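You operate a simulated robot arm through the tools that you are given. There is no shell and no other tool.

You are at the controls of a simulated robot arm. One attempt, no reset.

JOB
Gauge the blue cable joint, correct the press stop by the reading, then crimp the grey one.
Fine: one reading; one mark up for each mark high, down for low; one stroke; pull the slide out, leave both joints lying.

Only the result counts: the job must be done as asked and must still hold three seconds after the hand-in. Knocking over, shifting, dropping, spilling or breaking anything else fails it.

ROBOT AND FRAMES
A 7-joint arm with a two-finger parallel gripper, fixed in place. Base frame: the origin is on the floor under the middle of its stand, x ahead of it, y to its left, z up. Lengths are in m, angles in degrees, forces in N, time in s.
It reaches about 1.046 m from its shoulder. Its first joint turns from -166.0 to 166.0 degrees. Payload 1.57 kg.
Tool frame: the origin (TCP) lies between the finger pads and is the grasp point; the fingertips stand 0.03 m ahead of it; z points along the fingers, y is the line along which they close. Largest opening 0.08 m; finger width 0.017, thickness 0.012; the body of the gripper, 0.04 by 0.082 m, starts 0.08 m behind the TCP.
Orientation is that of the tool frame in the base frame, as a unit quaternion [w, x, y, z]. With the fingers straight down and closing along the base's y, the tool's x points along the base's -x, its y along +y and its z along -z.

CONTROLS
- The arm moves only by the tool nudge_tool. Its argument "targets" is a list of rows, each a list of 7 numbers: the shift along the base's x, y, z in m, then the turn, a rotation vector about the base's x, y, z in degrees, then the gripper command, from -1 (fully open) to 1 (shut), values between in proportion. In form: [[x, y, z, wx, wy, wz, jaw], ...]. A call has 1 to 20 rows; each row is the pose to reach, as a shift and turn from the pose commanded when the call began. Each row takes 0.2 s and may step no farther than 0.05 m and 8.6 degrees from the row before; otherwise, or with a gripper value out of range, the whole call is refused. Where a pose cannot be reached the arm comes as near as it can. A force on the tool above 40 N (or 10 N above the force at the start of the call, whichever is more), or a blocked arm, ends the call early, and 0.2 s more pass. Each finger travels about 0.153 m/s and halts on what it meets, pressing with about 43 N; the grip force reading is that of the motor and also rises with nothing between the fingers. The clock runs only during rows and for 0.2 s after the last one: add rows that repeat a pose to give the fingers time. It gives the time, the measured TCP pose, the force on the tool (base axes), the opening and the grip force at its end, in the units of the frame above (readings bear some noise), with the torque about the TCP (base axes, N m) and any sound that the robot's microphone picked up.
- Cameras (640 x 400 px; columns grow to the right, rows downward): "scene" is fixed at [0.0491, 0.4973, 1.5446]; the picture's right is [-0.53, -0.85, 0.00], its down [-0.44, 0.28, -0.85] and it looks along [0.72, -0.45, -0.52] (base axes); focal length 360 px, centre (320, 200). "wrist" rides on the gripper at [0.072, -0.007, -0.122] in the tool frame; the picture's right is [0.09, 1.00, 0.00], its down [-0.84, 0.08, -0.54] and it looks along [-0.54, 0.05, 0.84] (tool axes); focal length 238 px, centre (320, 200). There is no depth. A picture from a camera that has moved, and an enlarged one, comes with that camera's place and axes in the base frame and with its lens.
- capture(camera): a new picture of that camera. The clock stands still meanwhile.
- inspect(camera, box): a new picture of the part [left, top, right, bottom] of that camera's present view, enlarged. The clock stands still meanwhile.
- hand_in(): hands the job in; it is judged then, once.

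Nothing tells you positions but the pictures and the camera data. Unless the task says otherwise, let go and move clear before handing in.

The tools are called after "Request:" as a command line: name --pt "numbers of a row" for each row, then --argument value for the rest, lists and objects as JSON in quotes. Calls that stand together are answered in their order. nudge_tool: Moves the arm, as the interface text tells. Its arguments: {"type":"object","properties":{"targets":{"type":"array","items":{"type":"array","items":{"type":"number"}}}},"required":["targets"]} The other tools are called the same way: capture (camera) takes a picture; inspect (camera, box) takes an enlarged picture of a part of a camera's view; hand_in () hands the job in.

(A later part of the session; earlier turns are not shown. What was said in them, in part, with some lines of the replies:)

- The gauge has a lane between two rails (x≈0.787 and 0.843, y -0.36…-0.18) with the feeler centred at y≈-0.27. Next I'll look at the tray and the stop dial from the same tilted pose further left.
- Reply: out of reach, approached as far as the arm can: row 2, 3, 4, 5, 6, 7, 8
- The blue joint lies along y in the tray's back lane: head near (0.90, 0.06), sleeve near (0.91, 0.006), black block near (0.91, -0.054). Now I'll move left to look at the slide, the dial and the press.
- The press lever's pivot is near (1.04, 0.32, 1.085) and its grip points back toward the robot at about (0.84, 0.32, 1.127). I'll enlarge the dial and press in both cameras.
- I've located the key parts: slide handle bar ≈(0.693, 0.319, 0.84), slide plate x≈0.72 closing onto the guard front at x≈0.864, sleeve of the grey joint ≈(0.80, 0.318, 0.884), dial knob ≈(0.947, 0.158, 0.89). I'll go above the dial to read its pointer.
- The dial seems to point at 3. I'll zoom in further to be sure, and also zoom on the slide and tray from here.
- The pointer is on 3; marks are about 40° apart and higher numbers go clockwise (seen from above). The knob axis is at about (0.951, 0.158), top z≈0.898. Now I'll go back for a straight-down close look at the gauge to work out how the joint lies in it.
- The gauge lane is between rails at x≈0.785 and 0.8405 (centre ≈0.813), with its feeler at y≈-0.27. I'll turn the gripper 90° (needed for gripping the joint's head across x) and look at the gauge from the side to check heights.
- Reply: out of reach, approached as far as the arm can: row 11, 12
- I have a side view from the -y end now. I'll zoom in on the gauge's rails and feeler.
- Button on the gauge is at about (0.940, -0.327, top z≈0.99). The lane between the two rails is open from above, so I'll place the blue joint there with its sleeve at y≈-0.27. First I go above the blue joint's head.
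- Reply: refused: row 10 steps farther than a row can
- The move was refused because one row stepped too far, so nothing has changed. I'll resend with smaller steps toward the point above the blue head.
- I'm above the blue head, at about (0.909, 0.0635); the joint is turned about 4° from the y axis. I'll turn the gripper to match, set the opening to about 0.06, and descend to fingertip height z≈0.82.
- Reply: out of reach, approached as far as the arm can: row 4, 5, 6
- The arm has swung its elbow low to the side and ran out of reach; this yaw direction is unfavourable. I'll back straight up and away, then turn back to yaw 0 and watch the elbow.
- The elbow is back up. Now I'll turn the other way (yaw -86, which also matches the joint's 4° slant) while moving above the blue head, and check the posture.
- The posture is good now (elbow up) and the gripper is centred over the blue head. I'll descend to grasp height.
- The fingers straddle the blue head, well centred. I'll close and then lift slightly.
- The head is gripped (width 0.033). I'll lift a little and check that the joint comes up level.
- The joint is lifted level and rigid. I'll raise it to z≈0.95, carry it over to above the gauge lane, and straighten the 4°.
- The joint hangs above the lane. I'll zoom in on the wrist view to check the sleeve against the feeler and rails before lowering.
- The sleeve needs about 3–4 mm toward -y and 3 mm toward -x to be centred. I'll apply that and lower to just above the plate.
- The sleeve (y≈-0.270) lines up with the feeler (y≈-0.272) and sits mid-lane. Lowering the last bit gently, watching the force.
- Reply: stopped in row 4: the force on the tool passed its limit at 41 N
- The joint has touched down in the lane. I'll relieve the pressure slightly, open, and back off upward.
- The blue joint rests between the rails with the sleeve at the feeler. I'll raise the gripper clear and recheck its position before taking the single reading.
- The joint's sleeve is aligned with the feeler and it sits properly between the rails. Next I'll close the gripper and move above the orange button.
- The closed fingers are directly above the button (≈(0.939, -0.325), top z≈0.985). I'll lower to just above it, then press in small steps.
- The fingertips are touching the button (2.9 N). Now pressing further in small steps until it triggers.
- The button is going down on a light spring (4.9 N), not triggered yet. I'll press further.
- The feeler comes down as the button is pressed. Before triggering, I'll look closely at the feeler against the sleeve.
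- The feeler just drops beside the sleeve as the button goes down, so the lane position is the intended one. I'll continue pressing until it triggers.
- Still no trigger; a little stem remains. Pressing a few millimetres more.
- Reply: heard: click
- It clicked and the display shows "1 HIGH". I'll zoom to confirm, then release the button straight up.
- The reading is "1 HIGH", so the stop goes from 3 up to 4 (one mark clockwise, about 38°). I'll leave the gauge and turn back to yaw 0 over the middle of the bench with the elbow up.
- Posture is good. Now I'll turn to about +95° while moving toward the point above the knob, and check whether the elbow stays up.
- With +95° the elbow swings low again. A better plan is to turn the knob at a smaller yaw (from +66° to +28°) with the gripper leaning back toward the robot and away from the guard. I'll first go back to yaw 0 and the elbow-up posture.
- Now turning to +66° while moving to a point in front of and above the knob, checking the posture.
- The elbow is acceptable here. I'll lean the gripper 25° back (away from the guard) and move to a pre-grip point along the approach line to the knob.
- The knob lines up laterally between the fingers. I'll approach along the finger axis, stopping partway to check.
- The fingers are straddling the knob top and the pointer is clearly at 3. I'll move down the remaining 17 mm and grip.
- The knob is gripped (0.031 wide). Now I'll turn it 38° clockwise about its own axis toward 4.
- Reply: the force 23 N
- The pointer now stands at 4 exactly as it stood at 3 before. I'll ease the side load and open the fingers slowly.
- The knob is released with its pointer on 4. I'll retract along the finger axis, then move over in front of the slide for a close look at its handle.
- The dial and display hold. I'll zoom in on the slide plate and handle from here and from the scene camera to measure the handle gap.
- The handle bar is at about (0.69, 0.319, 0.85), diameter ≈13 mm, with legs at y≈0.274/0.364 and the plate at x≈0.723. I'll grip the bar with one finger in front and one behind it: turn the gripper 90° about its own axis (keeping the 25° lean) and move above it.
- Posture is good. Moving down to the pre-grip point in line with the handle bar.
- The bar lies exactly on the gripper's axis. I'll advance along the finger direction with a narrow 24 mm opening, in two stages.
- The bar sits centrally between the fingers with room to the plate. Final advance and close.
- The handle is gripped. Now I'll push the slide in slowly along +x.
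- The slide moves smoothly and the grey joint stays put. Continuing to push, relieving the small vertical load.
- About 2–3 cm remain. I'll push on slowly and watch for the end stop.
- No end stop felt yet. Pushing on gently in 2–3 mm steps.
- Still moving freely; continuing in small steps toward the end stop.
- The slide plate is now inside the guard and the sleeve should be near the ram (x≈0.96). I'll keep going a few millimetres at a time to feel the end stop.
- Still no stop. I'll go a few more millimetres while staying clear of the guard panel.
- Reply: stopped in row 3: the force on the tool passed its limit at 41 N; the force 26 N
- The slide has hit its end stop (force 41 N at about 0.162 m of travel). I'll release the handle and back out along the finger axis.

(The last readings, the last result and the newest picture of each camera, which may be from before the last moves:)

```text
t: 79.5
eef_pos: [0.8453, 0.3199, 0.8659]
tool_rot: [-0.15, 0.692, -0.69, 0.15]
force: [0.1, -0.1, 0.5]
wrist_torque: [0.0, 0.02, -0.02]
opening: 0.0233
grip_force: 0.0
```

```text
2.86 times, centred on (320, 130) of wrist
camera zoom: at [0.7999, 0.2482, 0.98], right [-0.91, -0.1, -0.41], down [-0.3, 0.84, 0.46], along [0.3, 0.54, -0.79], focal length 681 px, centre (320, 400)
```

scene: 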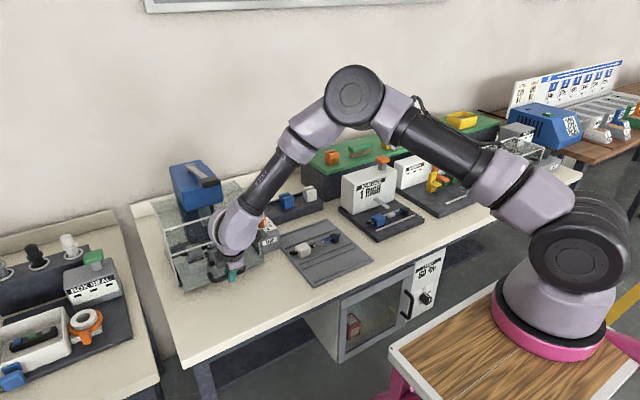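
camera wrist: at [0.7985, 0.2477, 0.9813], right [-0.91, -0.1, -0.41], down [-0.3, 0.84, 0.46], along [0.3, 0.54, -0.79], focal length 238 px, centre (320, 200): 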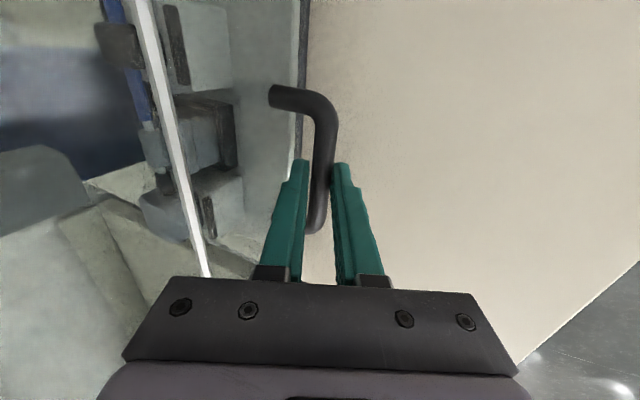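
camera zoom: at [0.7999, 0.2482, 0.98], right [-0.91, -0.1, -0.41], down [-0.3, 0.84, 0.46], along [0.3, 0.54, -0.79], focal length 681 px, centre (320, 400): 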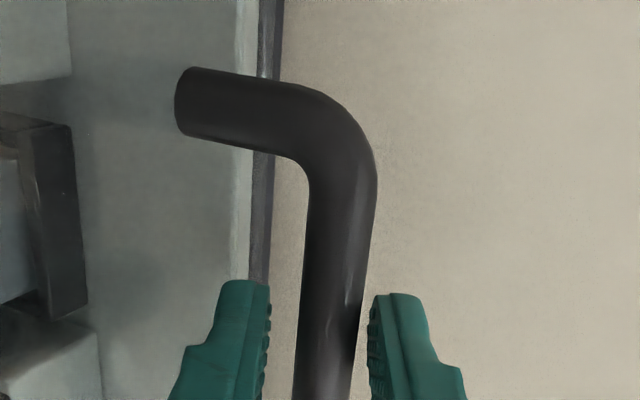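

Fingers are clear of the bar. Backing out along the finger axis, then checking the slide stayed in.

Request:
nudge_tool --pt "-0.011 0 0.023 0 0 0 0.42" --pt "-0.023 0 0.05 0 0 0 0.42" --pt "-0.038 0 0.08 0 0 0 0.42" --pt "-0.06 0 0.11 0 0 0 0.42" --pt "-0.09 0 0.14 0 0 0 0.42" --pt "-0.13 -0.01 0.165 0 0 0 0.42" --pt "-0.17 -0.03 0.185 0 0 0 0.42" --pt "-0.2 -0.05 0.21 0 0 0 0.42" --pt "-0.22 -0.07 0.24 0 0 0 0.42" --pt "-0.22 -0.07 0.24 0 0 0 0.42"

Request:
capture --camera "scene"

Request:
inspect --camera "scene" --box '[150, 150, 300, 300]'

Request:
capture --camera "wrist"

```text
t: 81.7
eef_pos: [0.6236, 0.2494, 1.1048]
tool_rot: [-0.15, 0.693, -0.689, 0.15]
force: [0.6, 0.8, 0.4]
wrist_torque: [-0.01, 0.0, 0.01]
opening: 0.023
grip_force: 0.2
```

```text
taken
```

scene: 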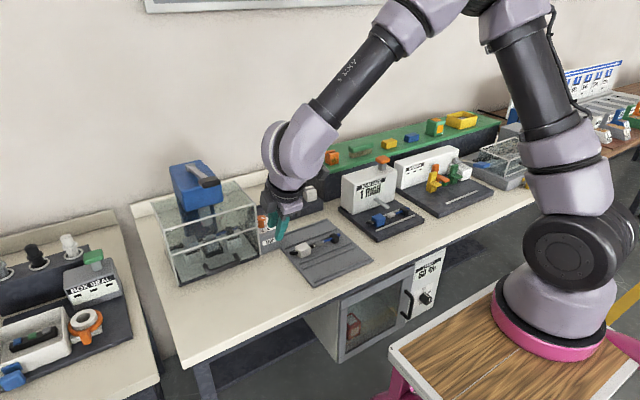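

```text
2.67 times, centred on (225, 225) of scene
camera zoom: at [0.0491, 0.4973, 1.5446], right [-0.53, -0.85, 0.0], down [-0.44, 0.28, -0.85], along [0.72, -0.45, -0.52], focal length 961 px, centre (573, 133)
```

zoom: 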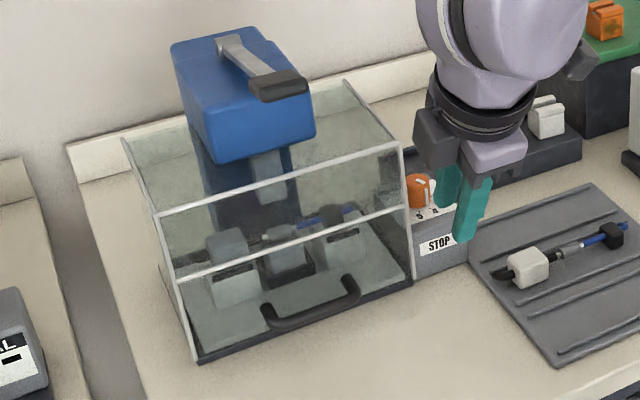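

```text
taken
camera wrist: at [0.5792, 0.1779, 1.2193], right [-0.91, -0.1, -0.41], down [-0.3, 0.84, 0.46], along [0.3, 0.54, -0.79], focal length 238 px, centre (320, 200)
```

wrist: 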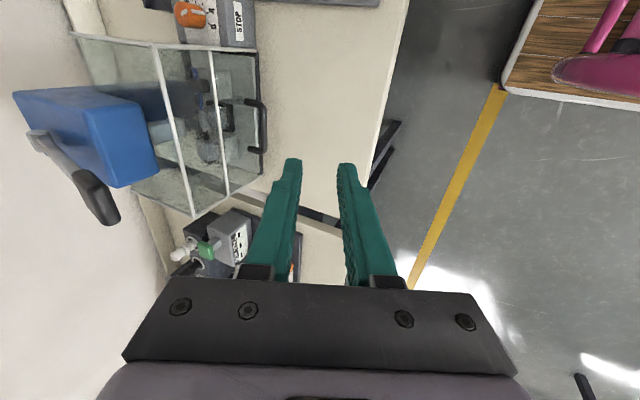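

The slide is in under the ram, and the grey joint lies on it undisturbed. I'll zoom in to verify the alignment under the ram, the lever and the dial.

Request:
inspect --camera "scene" --box '[180, 180, 260, 260]'

Request:
inspect --camera "wrist" --box '[60, 20, 270, 230]'

Request:
inspect --camera "wrist" --box '[160, 0, 260, 60]'

```text
5.00 times, centred on (220, 220) of scene
camera zoom: at [0.0491, 0.4973, 1.5446], right [-0.53, -0.85, 0.0], down [-0.44, 0.28, -0.85], along [0.72, -0.45, -0.52], focal length 1803 px, centre (820, 100)
```

zoom: 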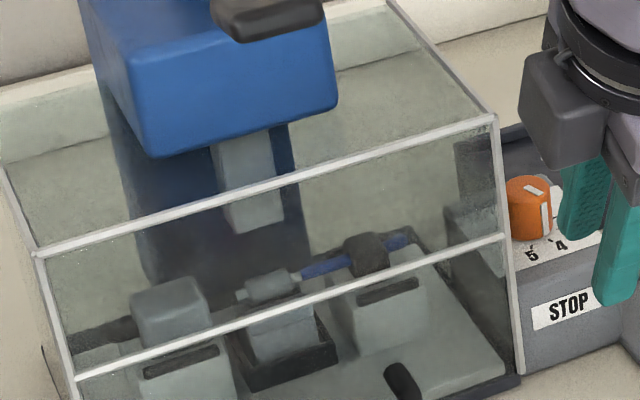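

```text
1.90 times, centred on (165, 125) of wrist
camera zoom: at [0.5792, 0.1779, 1.2193], right [-0.91, -0.1, -0.41], down [-0.3, 0.84, 0.46], along [0.3, 0.54, -0.79], focal length 454 px, centre (615, 343)
```

zoom: 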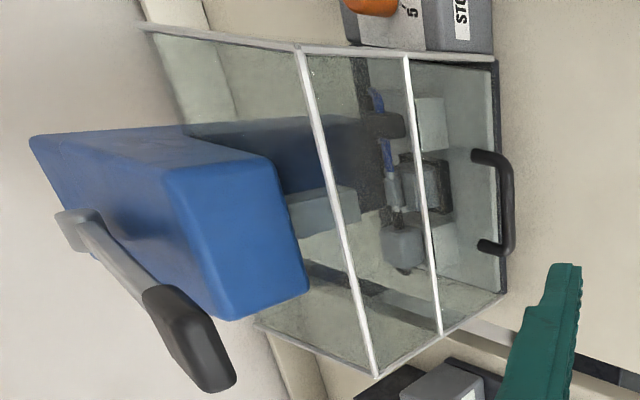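

```text
6.40 times, centred on (210, 30) of wrist
camera zoom: at [0.5792, 0.1779, 1.2193], right [-0.91, -0.1, -0.41], down [-0.3, 0.84, 0.46], along [0.3, 0.54, -0.79], focal length 1525 px, centre (1024, 1288)
```

zoom: 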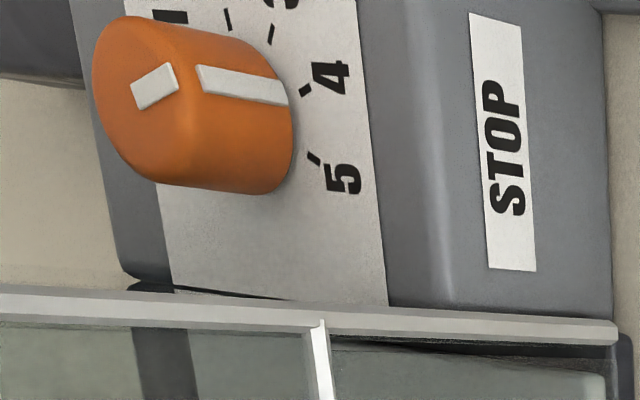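

Everything lines up: dial at 4, slide in, sleeve under the ram. The lever grip (about 0.05 wide in y) is at ≈(0.839, 0.32, 1.127). I'll straighten the gripper to vertical, close it, and move above the grip.

Request:
nudge_tool --pt "0 0 0.04 0 8.3 0 1" --pt "0.01 0.01 0.08 0 16.6 0 1" --pt "0.03 0.03 0.115 0 25 0 1" --pt "0.07 0.045 0.115 0 25 0 1" --pt "0.11 0.06 0.115 0 25 0 1" --pt "0.15 0.07 0.115 0 25 0 1" --pt "0.19 0.0706 0.115 0 25 0 1" --pt "0.2144 0.0706 0.115 0 25 0 1" --pt "0.2144 0.0706 0.115 0 25 0 1"

Request:
capture --camera "wrist"

Request:
capture --camera "scene"

Request:
inspect --camera "scene" --box '[140, 100, 280, 240]'

```text
t: 83.7
eef_pos: [0.8377, 0.3194, 1.2205]
tool_rot: [0.003, 0.709, -0.705, -0.003]
force: [-0.5, 0.6, 0.1]
wrist_torque: [0.02, 0.03, -0.01]
opening: 0.0
grip_force: 21.5
```

```text
taken
camera wrist: at [0.8457, 0.2483, 1.3424], right [-1.0, -0.1, 0.01], down [-0.08, 0.84, 0.54], along [-0.06, 0.54, -0.84], focal length 238 px, centre (320, 200)
```

wrist: 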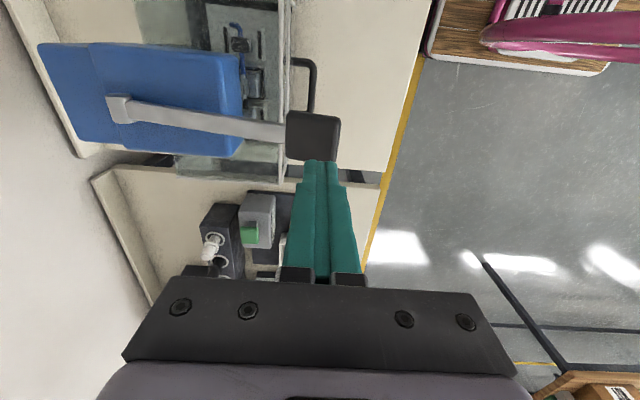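

```text
taken
```

scene: 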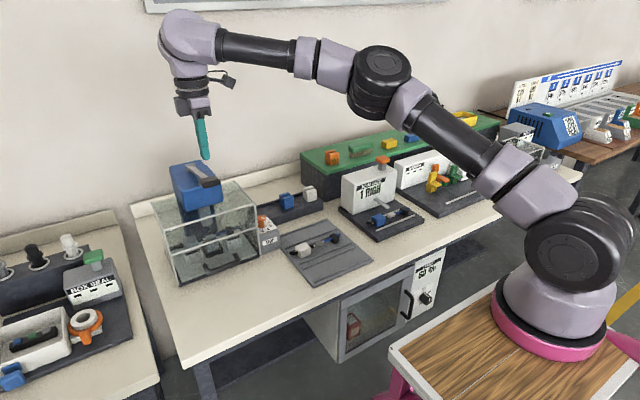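

```text
2.86 times, centred on (210, 170) of scene
camera zoom: at [0.0491, 0.4973, 1.5446], right [-0.53, -0.85, 0.0], down [-0.44, 0.28, -0.85], along [0.72, -0.45, -0.52], focal length 1030 px, centre (634, 286)
```

zoom: 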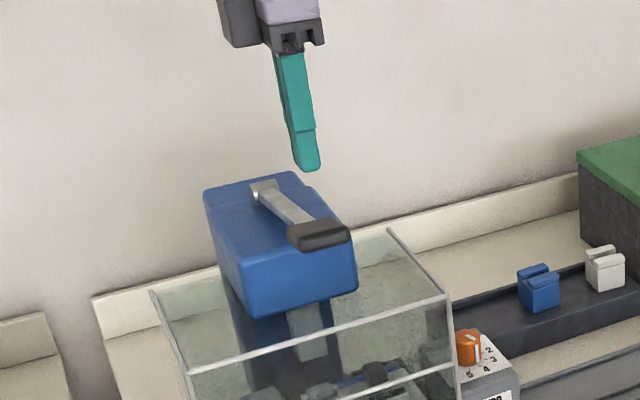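

The fingertips are right above the lever grip (centre ≈(0.844, 0.316)). I'll lower to contact and then push down in controlled steps for the single stroke.

Request:
nudge_tool --pt "0.003 -0.001 -0.02 0 0 0 1" --pt "0.005 -0.002 -0.035 0 0 0 1" --pt "0.005 -0.002 -0.043 0 0 0 1" --pt "0.005 -0.002 -0.049 0 0 0 1" --pt "0.005 -0.002 -0.055 0 0 0 1" --pt "0.005 -0.002 -0.055 0 0 0 1"

Request:
inspect --camera "scene" --box '[140, 120, 260, 240]'

Request:
capture --camera "wrist"

```text
t: 85.1
eef_pos: [0.8431, 0.319, 1.1652]
tool_rot: [0.002, 0.708, -0.706, -0.003]
force: [0.0, 1.2, 1.6]
wrist_torque: [0.0, -0.01, 0.0]
opening: 0.0
grip_force: 21.2
```

```text
3.33 times, centred on (200, 180) of scene
camera zoom: at [0.0491, 0.4973, 1.5446], right [-0.53, -0.85, 0.0], down [-0.44, 0.28, -0.85], along [0.72, -0.45, -0.52], focal length 1202 px, centre (720, 267)
```

zoom: 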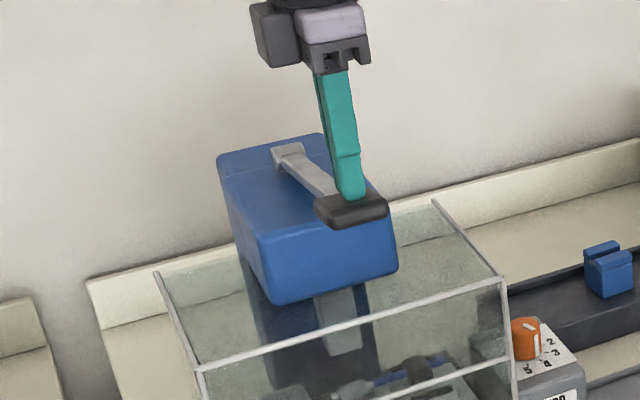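

```text
taken
camera wrist: at [0.8514, 0.2468, 1.2877], right [-1.0, -0.1, 0.01], down [-0.08, 0.84, 0.54], along [-0.06, 0.54, -0.84], focal length 238 px, centre (320, 200)
```

wrist: 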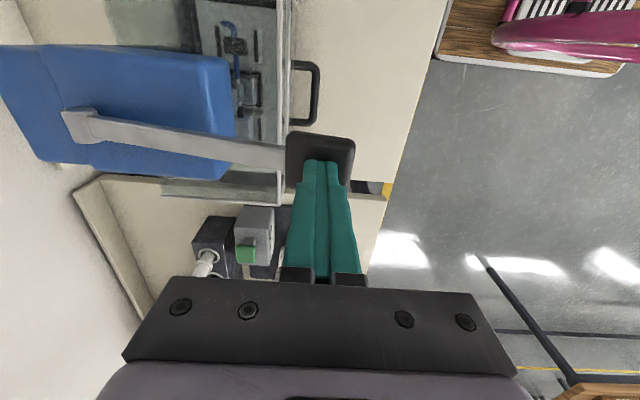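

The tips are resting at the middle of the grip. Pushing down now.

Request:
nudge_tool --pt "0 0 -0.005 0 0 0 1" --pt "0 0 -0.01 0 0 0 1" --pt "0 0 -0.015 0 0 0 1" --pt "0 0 -0.015 0 0 0 1"

Request:
inspect --camera "scene" --box '[140, 120, 260, 240]'

```text
t: 86.1
eef_pos: [0.8444, 0.3174, 1.1513]
tool_rot: [0.003, 0.708, -0.707, -0.003]
force: [-0.8, 0.5, 3.1]
wrist_torque: [-0.02, 0.06, 0.01]
opening: 0.0
grip_force: 21.0
```

```text
3.33 times, centred on (200, 180) of scene
camera zoom: at [0.0491, 0.4973, 1.5446], right [-0.53, -0.85, 0.0], down [-0.44, 0.28, -0.85], along [0.72, -0.45, -0.52], focal length 1202 px, centre (720, 267)
```

zoom: 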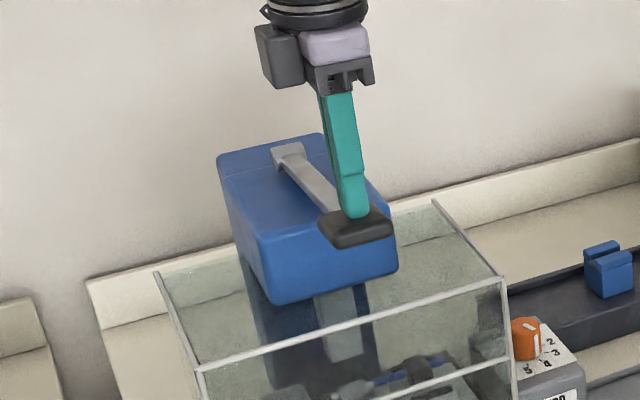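

The lever is moving down easily. I'll keep the stroke going continuously.

Request:
nudge_tool --pt "0 0 -0.006 0 0 0 1" --pt "0 0 -0.012 0 0 0 1" --pt "0 0 -0.018 0 0 0 1" --pt "0 0 -0.024 0 0 0 1" --pt "0 0 -0.03 0 0 0 1" --pt "0 0 -0.03 0 0 0 1"

Request:
inspect --camera "scene" --box '[140, 130, 260, 250]'

Request:
capture --camera "wrist"

```text
t: 87.5
eef_pos: [0.8422, 0.3194, 1.1215]
tool_rot: [0.002, 0.708, -0.706, -0.004]
force: [-2.6, 2.6, 4.7]
wrist_torque: [0.07, 0.05, 0.06]
opening: 0.0
grip_force: 21.0
```

```text
3.33 times, centred on (200, 190) of scene
camera zoom: at [0.0491, 0.4973, 1.5446], right [-0.53, -0.85, 0.0], down [-0.44, 0.28, -0.85], along [0.72, -0.45, -0.52], focal length 1202 px, centre (720, 233)
```

zoom: 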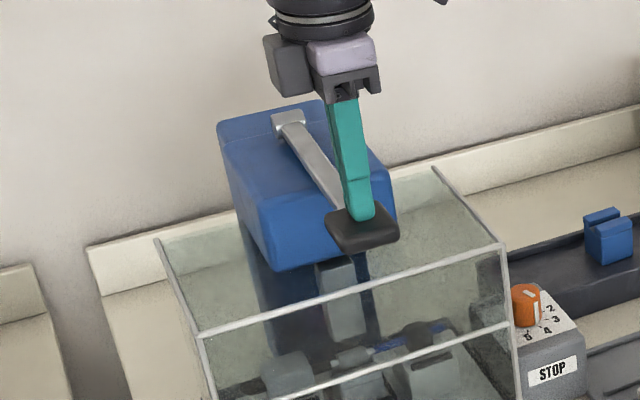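

```text
taken
camera wrist: at [0.8507, 0.247, 1.2431], right [-1.0, -0.1, 0.01], down [-0.08, 0.84, 0.54], along [-0.06, 0.54, -0.84], focal length 238 px, centre (320, 200)
```

wrist: 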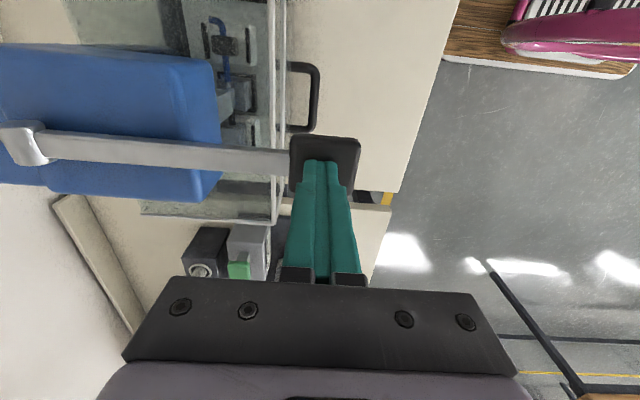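

Force is still low and the ram is descending. Continuing the stroke.

Request:
nudge_tool --pt "0 0 -0.006 0 0 0 1" --pt "0 0 -0.012 0 0 0 1" --pt "0 0 -0.018 0 0 0 1" --pt "0 0 -0.024 0 0 0 1" --pt "0 0 -0.03 0 0 0 1" --pt "0 0 -0.03 0 0 0 1"

Request:
inspect --camera "scene" --box '[140, 140, 260, 260]'

Request:
capture --camera "wrist"

```text
t: 88.9
eef_pos: [0.8448, 0.318, 1.0917]
tool_rot: [0.002, 0.708, -0.706, -0.002]
force: [3.3, 1.4, 7.2]
wrist_torque: [0.02, -0.25, 0.01]
opening: 0.0003
grip_force: 21.0
```

```text
3.33 times, centred on (200, 200) of scene
camera zoom: at [0.0491, 0.4973, 1.5446], right [-0.53, -0.85, 0.0], down [-0.44, 0.28, -0.85], along [0.72, -0.45, -0.52], focal length 1202 px, centre (720, 200)
```

zoom: 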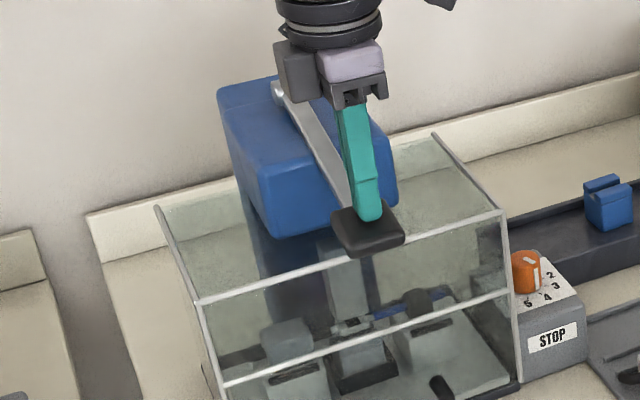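

```text
taken
camera wrist: at [0.8514, 0.2459, 1.2131], right [-1.0, -0.09, 0.01], down [-0.08, 0.84, 0.54], along [-0.06, 0.54, -0.84], focal length 238 px, centre (320, 200)
```

wrist: 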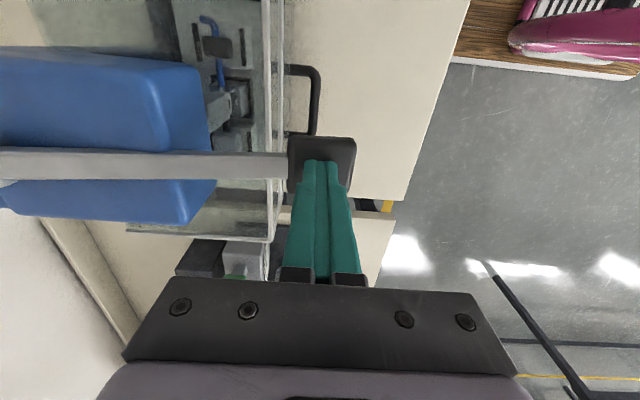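

The ram is nearly on the sleeve. Continuing in smaller steps to complete the stroke.

Request:
nudge_tool --pt "0 0 -0.005 0 0 0 1" --pt "0 0 -0.01 0 0 0 1" --pt "0 0 -0.015 0 0 0 1" --pt "0 0 -0.015 0 0 0 1"

Request:
inspect --camera "scene" --box '[140, 150, 260, 270]'

```text
t: 89.7
eef_pos: [0.8441, 0.3186, 1.0831]
tool_rot: [-0.002, 0.708, -0.707, -0.002]
force: [-7.4, -6.1, 12.7]
wrist_torque: [-0.21, 0.1, -0.06]
opening: 0.0
grip_force: 21.5
stopped in row 4: the force on the tool passed its limit at 44 N (the readings are from after the stop); the commanded pose is now the measured one
```

```text
3.33 times, centred on (200, 210) of scene
camera zoom: at [0.0491, 0.4973, 1.5446], right [-0.53, -0.85, 0.0], down [-0.44, 0.28, -0.85], along [0.72, -0.45, -0.52], focal length 1202 px, centre (720, 167)
```

zoom: 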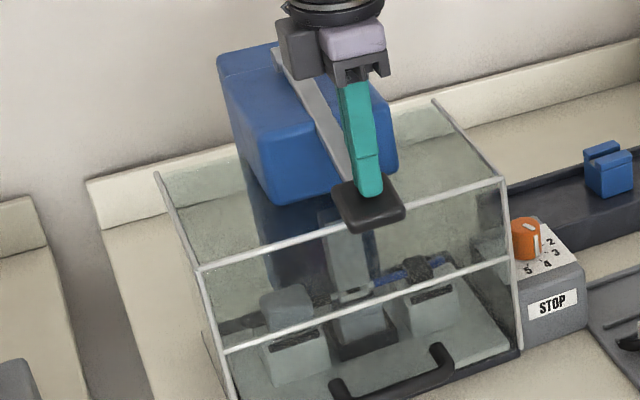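

The stroke met a firm stop (44 N) with the ram down on the sleeve. I'll zoom in to see whether this is the full stroke.

Request:
inspect --camera "scene" --box '[185, 200, 245, 260]'

Request:
inspect --camera "scene" --box '[180, 170, 230, 220]'

Request:
capture --camera "wrist"

Request:
inspect --camera "wrist" --box '[160, 0, 300, 160]'

```text
6.67 times, centred on (215, 230) of scene
camera zoom: at [0.0491, 0.4973, 1.5446], right [-0.53, -0.85, 0.0], down [-0.44, 0.28, -0.85], along [0.72, -0.45, -0.52], focal length 2404 px, centre (1020, 0)
```

zoom: 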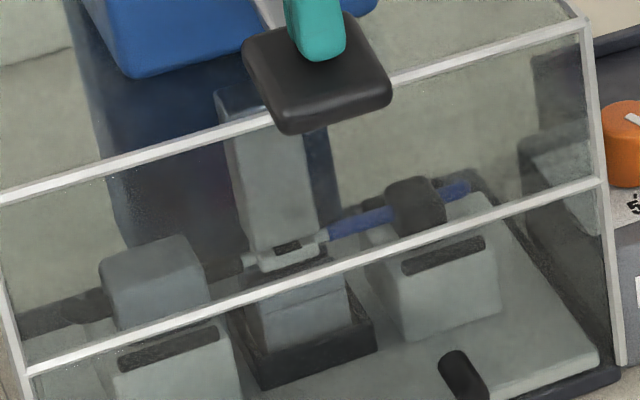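

```text
8.00 times, centred on (205, 195) of scene
camera zoom: at [0.0491, 0.4973, 1.5446], right [-0.53, -0.85, 0.0], down [-0.44, 0.28, -0.85], along [0.72, -0.45, -0.52], focal length 2884 px, centre (1240, 240)
```

zoom: 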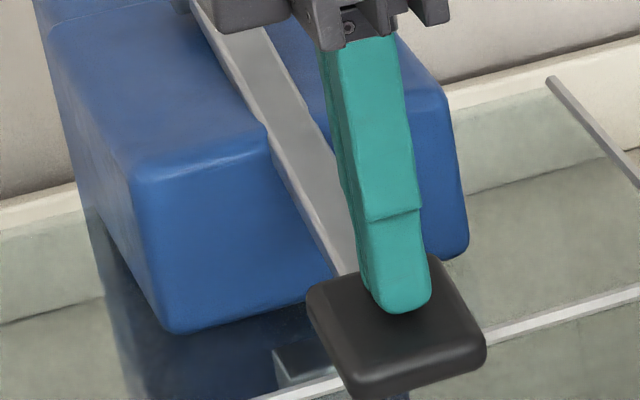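

```text
taken
camera wrist: at [0.8507, 0.2458, 1.2048], right [-1.0, -0.09, 0.0], down [-0.08, 0.83, 0.55], along [-0.05, 0.54, -0.84], focal length 238 px, centre (320, 200)
```

wrist: 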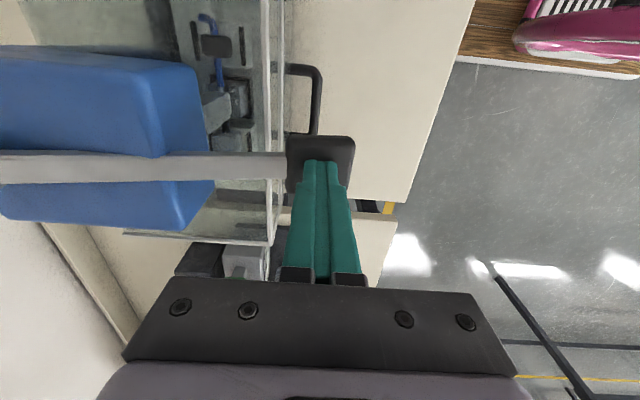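

```text
2.50 times, centred on (230, 80) of wrist
camera zoom: at [0.8507, 0.2458, 1.2048], right [-1.0, -0.09, 0.0], down [-0.08, 0.83, 0.55], along [-0.05, 0.54, -0.84], focal length 596 px, centre (545, 500)
```

zoom: 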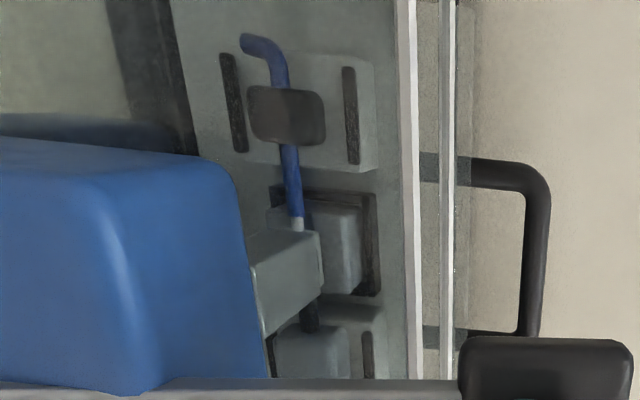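

The ram is on the sleeve, but no sound was heard yet. I'll keep the same stroke going with a bit more push to see whether it's the hard stop.

Request:
nudge_tool --pt "0 0 -0.003 0 0 0 1" --pt "0 0 -0.006 0 0 0 1" --pt "0 0 -0.009 0 0 0 1" --pt "0 0 -0.009 0 0 0 1"

Request:
inspect --camera "scene" --box '[185, 200, 245, 260]'

```text
t: 90.3
eef_pos: [0.8439, 0.3191, 1.0829]
tool_rot: [-0.004, 0.708, -0.706, -0.001]
force: [-10.4, -7.2, 13.4]
wrist_torque: [-0.26, 0.19, -0.07]
opening: 0.0
grip_force: 21.2
stopped in row 2: the force on the tool passed its limit at 43 N (the readings are from after the stop); the commanded pose is now the measured one
```

```text
6.67 times, centred on (215, 230) of scene
camera zoom: at [0.0491, 0.4973, 1.5446], right [-0.53, -0.85, 0.0], down [-0.44, 0.28, -0.85], along [0.72, -0.45, -0.52], focal length 2404 px, centre (1020, 0)
```

zoom: 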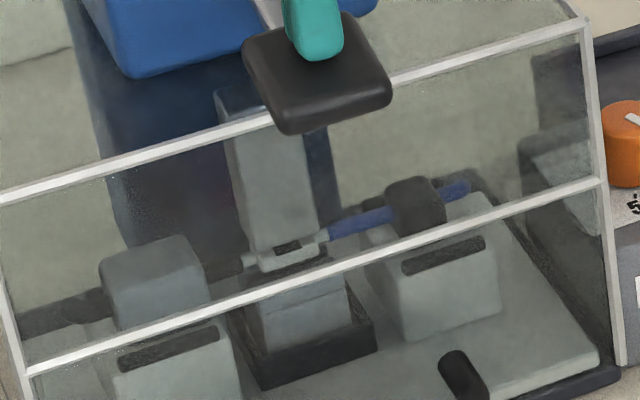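

The lever is against a hard stop and the sleeve looks visibly dented now, so the stroke is complete. I'll release by rising slowly and see whether the lever returns.

Request:
nudge_tool --pt "0 0 0.008 0 0 0 1" --pt "0 0 0.018 0 0 0 1" --pt "0 0 0.03 0 0 0 1" --pt "0 0 0.042 0 0 0 1" --pt "0 0 0.054 0 0 0 1" --pt "0 0 0.066 0 0 0 1" --pt "0 0 0.08 0 0 0 1" --pt "0 0 0.1 0 0 0 1" --pt "0 0 0.13 0 0 0 1" --pt "0 0 0.13 0 0 0 1"

Request:
inspect --camera "scene" --box '[140, 140, 270, 270]'

Request:
inspect --camera "scene" --box '[185, 200, 245, 260]'

```text
t: 92.5
eef_pos: [0.8456, 0.3179, 1.2107]
tool_rot: [-0.003, 0.708, -0.706, -0.002]
force: [0.2, 0.4, 0.3]
wrist_torque: [-0.02, 0.01, -0.01]
opening: 0.0002
grip_force: 21.5
```

```text
3.08 times, centred on (205, 205) of scene
camera zoom: at [0.0491, 0.4973, 1.5446], right [-0.53, -0.85, 0.0], down [-0.44, 0.28, -0.85], along [0.72, -0.45, -0.52], focal length 1109 px, centre (674, 185)
```

zoom: 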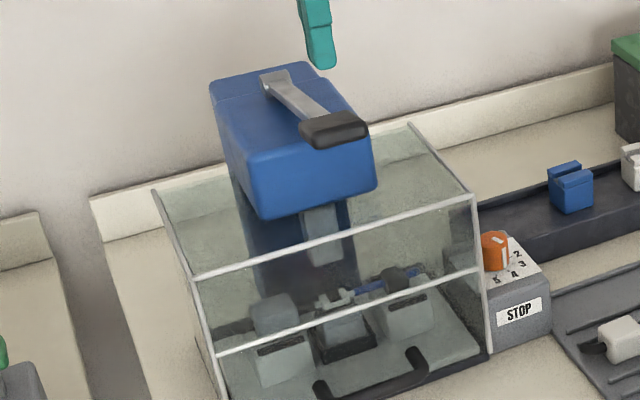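

```text
6.67 times, centred on (215, 230) of scene
camera zoom: at [0.0491, 0.4973, 1.5446], right [-0.53, -0.85, 0.0], down [-0.44, 0.28, -0.85], along [0.72, -0.45, -0.52], focal length 2404 px, centre (1020, 0)
```

zoom: 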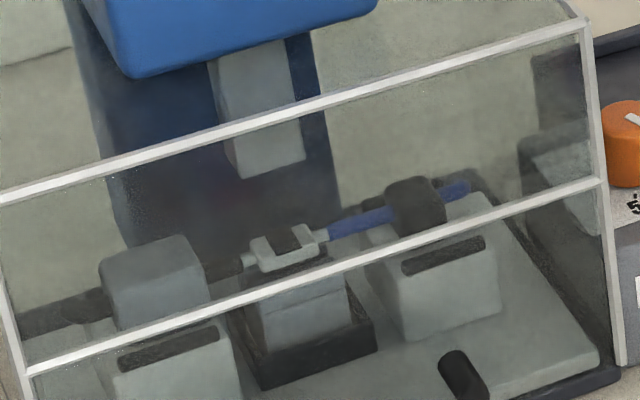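

The lever has sprung back, the ram is up and the grey joint's sleeve shows a crimp notch. Now I'll back away, lean the gripper 25° again, and return to the handle to pull the slide out.

Request:
nudge_tool --pt "-0.04 0 0.01 0 0 0 0.42" --pt "-0.085 0 0.01 0 0 0 0.42" --pt "-0.13 0 0.01 0 0 0 0.42" --pt "-0.165 0 0.01 0 -8.3 0 0.42" --pt "-0.19 0 0 0 -16.6 0 0.42" --pt "-0.2 0 -0.02 0 -25 0 0.42" --pt "-0.2 0 -0.05 0 -25 0 0.42" --pt "-0.2 0 -0.05 0 -25 0 0.42"

Request:
capture --camera "scene"

Request:
capture --camera "wrist"

```text
t: 94.3
eef_pos: [0.6451, 0.3173, 1.1606]
tool_rot: [-0.156, 0.691, -0.689, 0.152]
force: [0.7, 0.7, -0.5]
wrist_torque: [-0.05, -0.01, -0.04]
opening: 0.0229
grip_force: 0.1
```

```text
taken
```

scene: 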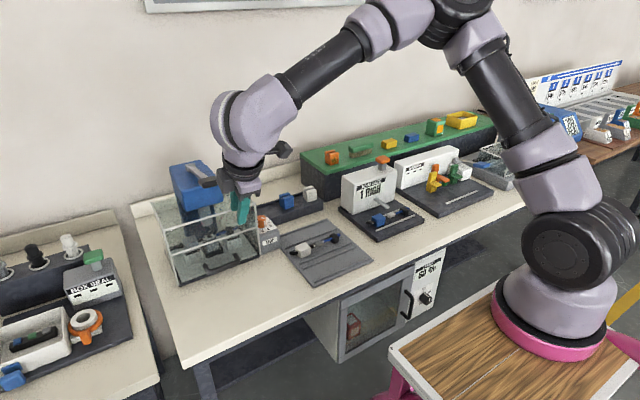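

```text
taken
camera wrist: at [0.5992, 0.2456, 1.2736], right [-0.9, -0.09, -0.42], down [-0.3, 0.83, 0.46], along [0.31, 0.55, -0.78], focal length 238 px, centre (320, 200)
```

wrist: 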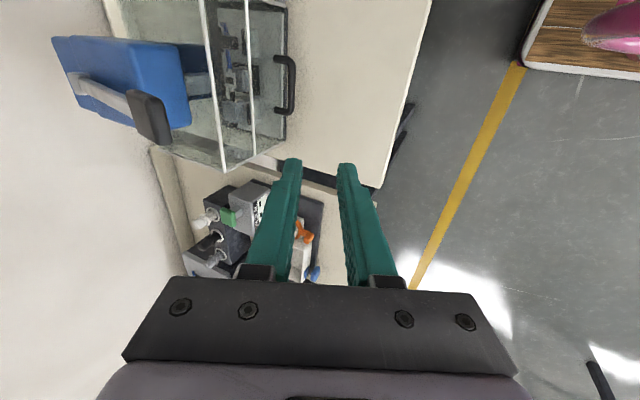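

Posture fine. Moving down and forward to the pre-grip point in front of the handle at its pushed-in position.

Request:
nudge_tool --pt "0.015 0.001 -0.045 0 0 0 0.42" --pt "0.03 0.002 -0.09 0 0 0 0.42" --pt "0.05 0.002 -0.13 0 0 0 0.42" --pt "0.08 0.0025 -0.155 0 0 0 0.42" --pt "0.115 0.0025 -0.175 0 0 0 0.42" --pt "0.145 0.0025 -0.195 0 0 0 0.42" --pt "0.158 0.0025 -0.2036 0 0 0 0.42" --pt "0.158 0.0025 -0.2036 0 0 0 0.42"

Request:
inspect --camera "wrist" --box '[240, 60, 400, 200]'

Request:
inspect --camera "scene" --box '[150, 150, 300, 300]'

```text
t: 96.1
eef_pos: [0.8026, 0.3201, 0.9581]
tool_rot: [-0.155, 0.691, -0.689, 0.152]
force: [0.1, -0.4, 0.0]
wrist_torque: [-0.03, 0.02, 0.0]
opening: 0.0232
grip_force: 0.1
```

```text
2.86 times, centred on (320, 130) of wrist
camera zoom: at [0.7579, 0.2484, 1.07], right [-0.9, -0.09, -0.42], down [-0.3, 0.83, 0.46], along [0.31, 0.55, -0.78], focal length 681 px, centre (320, 400)
```

zoom: 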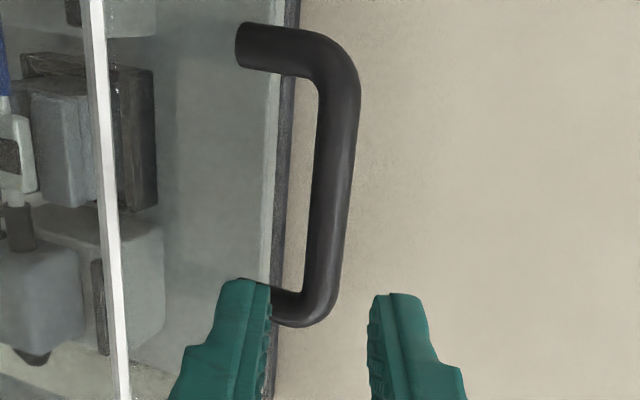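

```text
2.67 times, centred on (225, 225) of scene
camera zoom: at [0.0491, 0.4973, 1.5446], right [-0.53, -0.85, 0.0], down [-0.44, 0.28, -0.85], along [0.72, -0.45, -0.52], focal length 961 px, centre (573, 133)
```

zoom: 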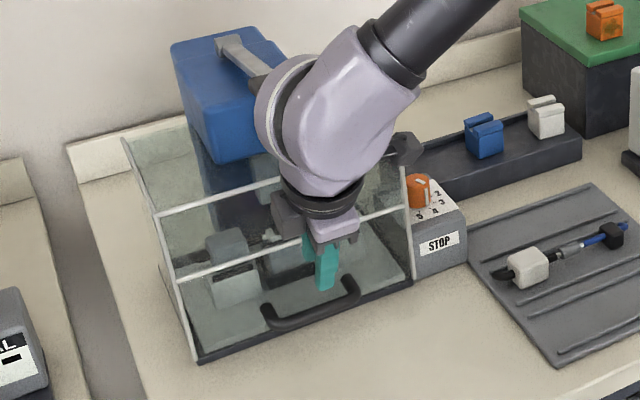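

The bar is about 4 mm toward the robot from the gripper axis. I'll correct for that and advance to the bar.

Request:
nudge_tool --pt "0.008 0 -0.026 0 0 0 0.42" --pt "0.021 0 -0.053 0 0 0 0.42" --pt "0.028 0 -0.069 0 0 0 0.42" --pt "0.028 0 -0.069 0 0 0 0.42"

Request:
inspect --camera "wrist" --box '[240, 60, 400, 200]'

```text
t: 97.1
eef_pos: [0.8315, 0.3216, 0.889]
tool_rot: [-0.156, 0.691, -0.69, 0.152]
force: [-0.3, -0.1, -0.1]
wrist_torque: [-0.01, -0.03, 0.0]
opening: 0.023
grip_force: 0.1
```

```text
2.86 times, centred on (320, 130) of wrist
camera zoom: at [0.7858, 0.249, 1.0018], right [-0.9, -0.09, -0.42], down [-0.3, 0.83, 0.46], along [0.31, 0.55, -0.78], focal length 681 px, centre (320, 400)
```

zoom: 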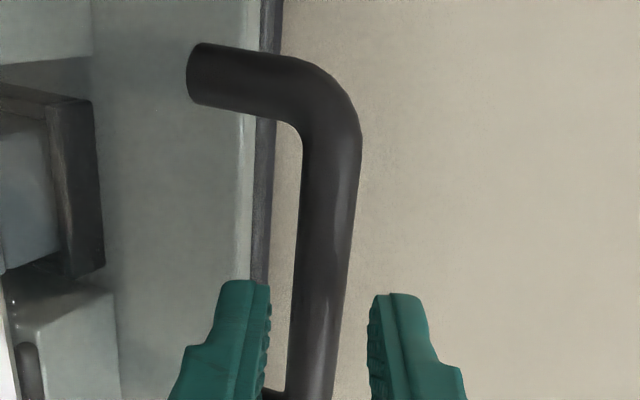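

The bar is centred between the fingers. Final advance and close on it.

Request:
nudge_tool --pt "0.005 -0.001 -0.011 0 0 0 0.42" --pt "0.0095 -0.001 -0.021 0 0 0 0.42" --pt "0.0095 -0.001 -0.021 0 0 0 0.42" --pt "0.0095 -0.001 -0.021 0 0 0 1" --pt "0.0095 -0.001 -0.021 0 0 0 1" --pt "0.0095 -0.001 -0.021 0 0 0 1"

Request:
inspect --camera "wrist" --box '[240, 60, 400, 200]'

```text
t: 98.5
eef_pos: [0.842, 0.3203, 0.8689]
tool_rot: [-0.155, 0.692, -0.689, 0.151]
force: [0.7, -0.1, 3.3]
wrist_torque: [-0.24, -0.06, 0.48]
opening: 0.0138
grip_force: 30.3
```

```text
2.86 times, centred on (320, 130) of wrist
camera zoom: at [0.7956, 0.2481, 0.9812], right [-0.9, -0.09, -0.42], down [-0.3, 0.83, 0.46], along [0.31, 0.55, -0.78], focal length 681 px, centre (320, 400)
```

zoom: 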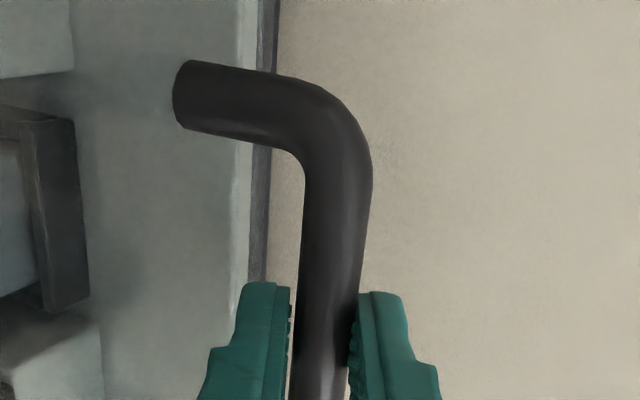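

Handle gripped. Pulling the slide out slowly along -x.

Request:
nudge_tool --pt "-0.003 0 0 0 0 0 1" --pt "-0.008 0 0 0 0 0 1" --pt "-0.015 0 0 0 0 0 1" --pt "-0.023 0 0 0 0 0 1" --pt "-0.031 0 0 0 0 0 1" --pt "-0.039 0 0 0 0 0 1" --pt "-0.047 0 0 0 0 0 1" --pt "-0.055 0 0 0 0 0 1" --pt "-0.063 0 0 0 0 0 1" --pt "-0.071 0 0 0 0 0 1" --pt "-0.077 0 0 0 0 0 1" --pt "-0.08 0 0 0 0 0 1" --pt "-0.08 0 0 0 0 0 1"

Request:
inspect --camera "scene" --box '[150, 150, 300, 320]'

```text
t: 101.3
eef_pos: [0.761, 0.3199, 0.8686]
tool_rot: [-0.156, 0.691, -0.689, 0.152]
force: [0.2, 3.2, 18.0]
wrist_torque: [-0.12, -0.19, 0.49]
opening: 0.0137
grip_force: 30.3
```

```text
2.35 times, centred on (225, 235) of scene
camera zoom: at [0.0491, 0.4973, 1.5446], right [-0.53, -0.85, 0.0], down [-0.44, 0.28, -0.85], along [0.72, -0.45, -0.52], focal length 848 px, centre (544, 118)
```

zoom: 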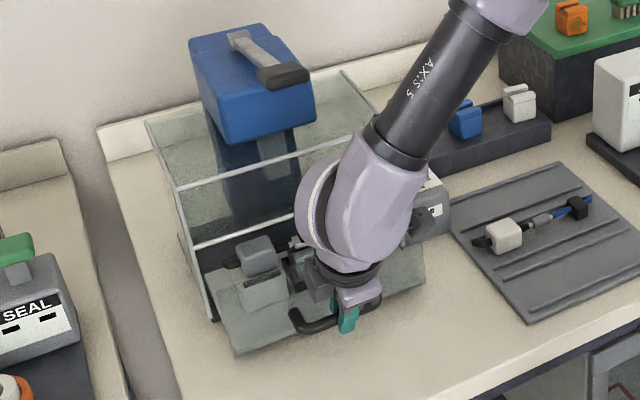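

It slides out smoothly. Relieving the vertical load slightly and continuing to the fully out position.

Request:
nudge_tool --pt "-0.003 0 0.001 0 0 0 1" --pt "-0.008 0 0.002 0 0 0 1" --pt "-0.015 0 0.002 0 0 0 1" --pt "-0.023 0 0.002 0 0 0 1" --pt "-0.031 0 0.002 0 0 0 1" --pt "-0.039 0 0.002 0 0 0 1" --pt "-0.047 0 0.002 0 0 0 1" --pt "-0.055 0 0.002 0 0 0 1" --pt "-0.063 0 0.002 0 0 0 1" --pt "-0.07 0 0.002 0 0 0 1" --pt "-0.075 0 0.002 0 0 0 1" --pt "-0.078 0 0.002 0 0 0 1" --pt "-0.078 0 0.002 0 0 0 1"

Request:
inspect --camera "scene" --box '[150, 150, 300, 320]'

Request:
capture --camera "scene"

```text
t: 104.1
eef_pos: [0.6832, 0.3207, 0.8682]
tool_rot: [-0.155, 0.692, -0.689, 0.151]
force: [0.1, 6.7, -23.9]
wrist_torque: [-0.01, 0.2, 0.54]
opening: 0.014
grip_force: 30.5
```

```text
2.35 times, centred on (225, 235) of scene
camera zoom: at [0.0491, 0.4973, 1.5446], right [-0.53, -0.85, 0.0], down [-0.44, 0.28, -0.85], along [0.72, -0.45, -0.52], focal length 848 px, centre (544, 118)
```

zoom: 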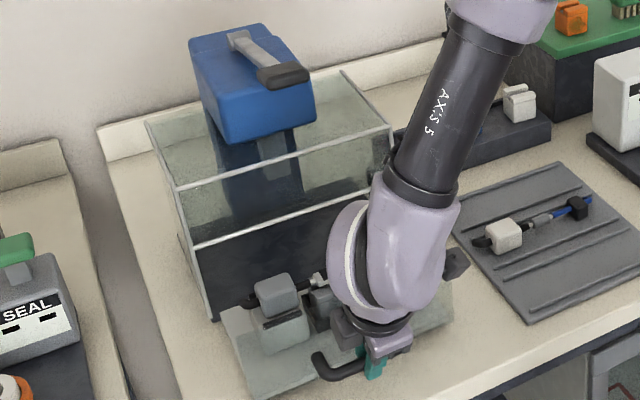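

```text
taken
```

scene: 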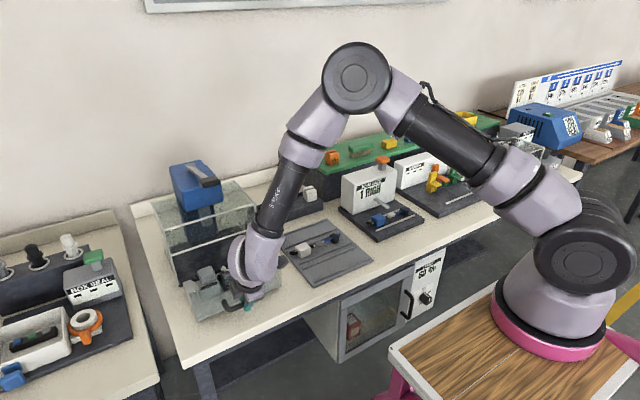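

The slide is back at about its original out position. I'll relieve the vertical load and ease out the last couple of millimetres.

Request:
nudge_tool --pt "-0.001 0 -0.001 0 0 0 1" --pt "-0.002 0 -0.0015 0 0 0 1" --pt "-0.003 0 -0.0015 0 0 0 1" --pt "-0.003 0 -0.0015 0 0 0 1"

Request:
inspect --camera "scene" --box '[170, 220, 300, 320]'

```text
t: 105.1
eef_pos: [0.6801, 0.3209, 0.8678]
tool_rot: [-0.157, 0.69, -0.69, 0.151]
force: [1.3, 1.0, 0.2]
wrist_torque: [-0.57, -0.09, 0.29]
opening: 0.0136
grip_force: 29.8
```

```text
4.00 times, centred on (235, 270) of scene
camera zoom: at [0.0491, 0.4973, 1.5446], right [-0.53, -0.85, 0.0], down [-0.44, 0.28, -0.85], along [0.72, -0.45, -0.52], focal length 1442 px, centre (660, -80)
```

zoom: 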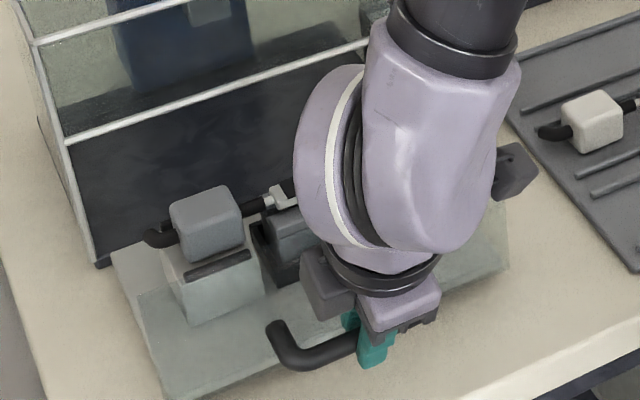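

I'll ease it out a few more millimetres to be at least as far out as at the start, feeling for the stop.

Request:
nudge_tool --pt "-0.0015 0 0 0 0 0 1" --pt "-0.003 0 0 0 0 0 1" --pt "-0.004 0 0 0 0 0 1" --pt "-0.004 0 0 0 0 0 1"

```text
t: 106.1
eef_pos: [0.6765, 0.3201, 0.8683]
tool_rot: [-0.156, 0.691, -0.689, 0.152]
force: [10.8, 2.5, 1.5]
wrist_torque: [-0.11, -0.24, 0.49]
opening: 0.0139
grip_force: 30.3
```

The outer end stop is felt (10.8 N), so the slide is fully out. Now releasing the handle and backing out.

Request:
nudge_tool --pt "0.0015 0 0 0 0 0 1" --pt "0.0015 0 0 0 0 0 0.7" --pt "0.0015 0 0 0 0 0 0.42" --pt "0.0015 0 0 0 0 0 0.42" --pt "-0.0095 0 0.023 0 0 0 0.42" --pt "-0.0215 0 0.05 0 0 0 0.42" --pt "-0.0365 0 0.085 0 0 0 0.42" --pt "-0.045 0 0.12 0 0 0 0.42" --pt "-0.045 -0.01 0.16 0 0 0 0.42" --pt "-0.045 -0.03 0.2 0 0 0 0.42" --pt "-0.045 -0.06 0.23 0 0 0 0.42" --pt "-0.045 -0.09 0.25 0 0 0 0.42" --pt "-0.045 -0.09 0.25 0 0 0 0.42"

Request:
capture --camera "scene"

Request:
capture --camera "wrist"

Request:
inspect --camera "scene" --box '[170, 220, 300, 330]'

Request:
inspect --camera "scene" --box '[330, 150, 430, 245]'

```text
t: 108.9
eef_pos: [0.6297, 0.2308, 1.118]
tool_rot: [-0.155, 0.691, -0.689, 0.152]
force: [-0.7, 0.3, -0.1]
wrist_torque: [0.0, 0.04, 0.01]
opening: 0.0234
grip_force: 0.1
```

```text
taken
```

scene: 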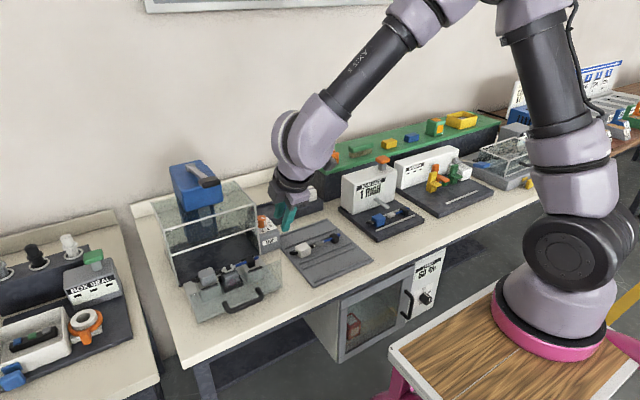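

```text
taken
camera wrist: at [0.5849, 0.1574, 1.2308], right [-0.9, -0.09, -0.42], down [-0.3, 0.83, 0.46], along [0.31, 0.55, -0.78], focal length 238 px, centre (320, 200)
```

wrist: 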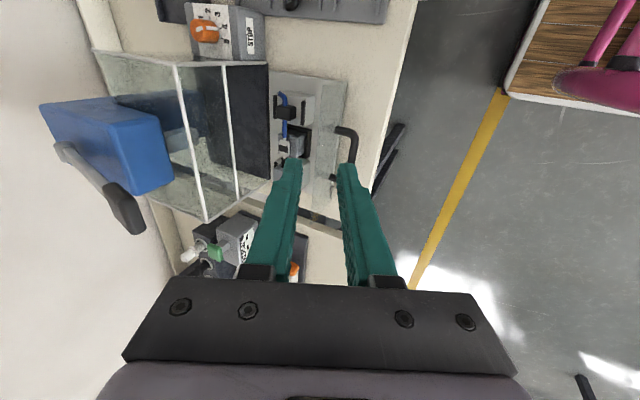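

```text
3.64 times, centred on (235, 275) of scene
camera zoom: at [0.0491, 0.4973, 1.5446], right [-0.53, -0.85, 0.0], down [-0.44, 0.28, -0.85], along [0.72, -0.45, -0.52], focal length 1311 px, centre (629, -73)
```

zoom: 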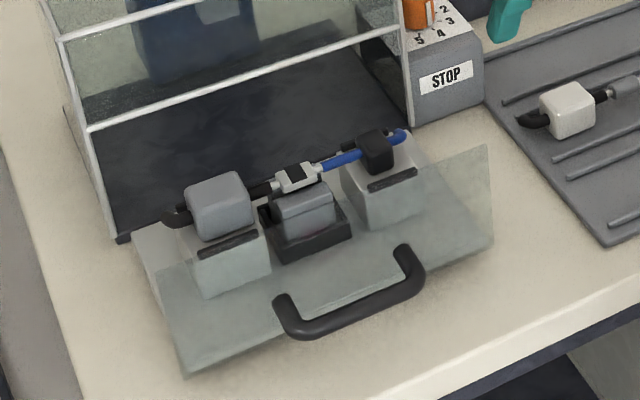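

```text
4.21 times, centred on (380, 198) of scene
camera zoom: at [0.0491, 0.4973, 1.5446], right [-0.53, -0.85, 0.0], down [-0.44, 0.28, -0.85], along [0.72, -0.45, -0.52], focal length 1518 px, centre (67, 210)
```

zoom: 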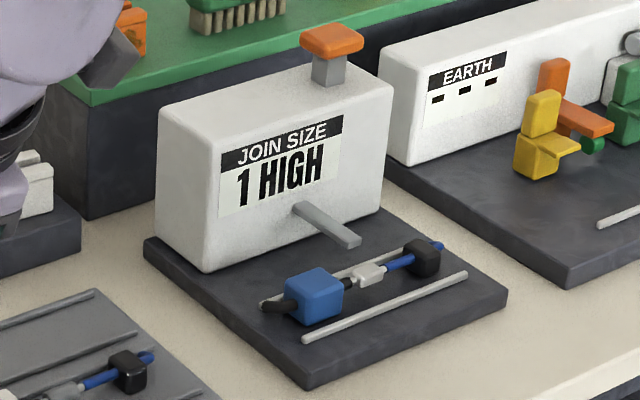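

The slide is out, the grey joint is crimped and lying on it, and the blue joint still lies in the gauge. A last check of the dial before handing in.

Request:
inspect --camera "wrist" --box '[170, 0, 280, 65]'

Request:
inspect --camera "wrist" --box '[250, 60, 380, 200]'

```text
5.82 times, centred on (225, 32) of wrist
camera zoom: at [0.5849, 0.1574, 1.2308], right [-0.9, -0.09, -0.42], down [-0.3, 0.83, 0.46], along [0.31, 0.55, -0.78], focal length 1387 px, centre (873, 1174)
```

zoom: 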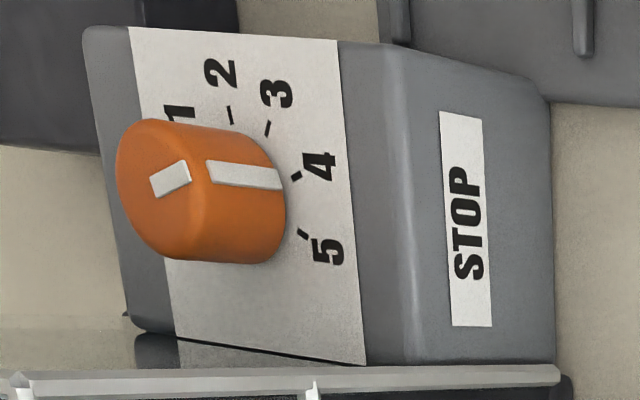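

```text
2.86 times, centred on (315, 130) of wrist
camera zoom: at [0.5849, 0.1574, 1.2308], right [-0.9, -0.09, -0.42], down [-0.3, 0.83, 0.46], along [0.31, 0.55, -0.78], focal length 681 px, centre (334, 400)
```

zoom: 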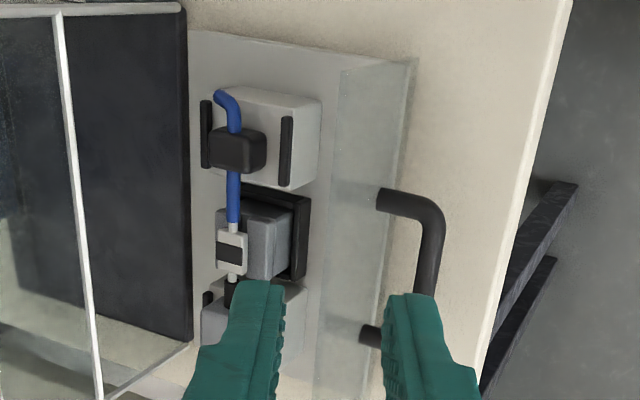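

The dial points at 4, which is one mark up for the "1 HIGH" reading. The grey joint is crimped with one stroke, the slide is fully out, both joints are lying in place and the arm is clear. Handing in.

Request:
hand_in

```text
The job is handed in.
```

The job is done and handed in; I haven't been told how it was judged.

- **Gauge:** I laid the blue joint in the JOIN SIZE gauge and took one reading, "1 HIGH". The blue joint is still lying in the gauge.
- **Press stop:** I turned the stop dial one mark up, from 3 to 4, and the pointer still stood at 4 when I last checked.
- **Crimp:** I pushed the slide in to its end stop and gave one lever stroke down to a hard stop. No sound was picked up on the stroke, but the grey joint's sleeve now shows a clear crimp notch.
- **Slide:** I pulled the slide out to its outer stop, with the grey joint still lying on it. The gripper was open and clear of everything at hand-in.

I saw nothing else knocked over or shifted in the last pictures.
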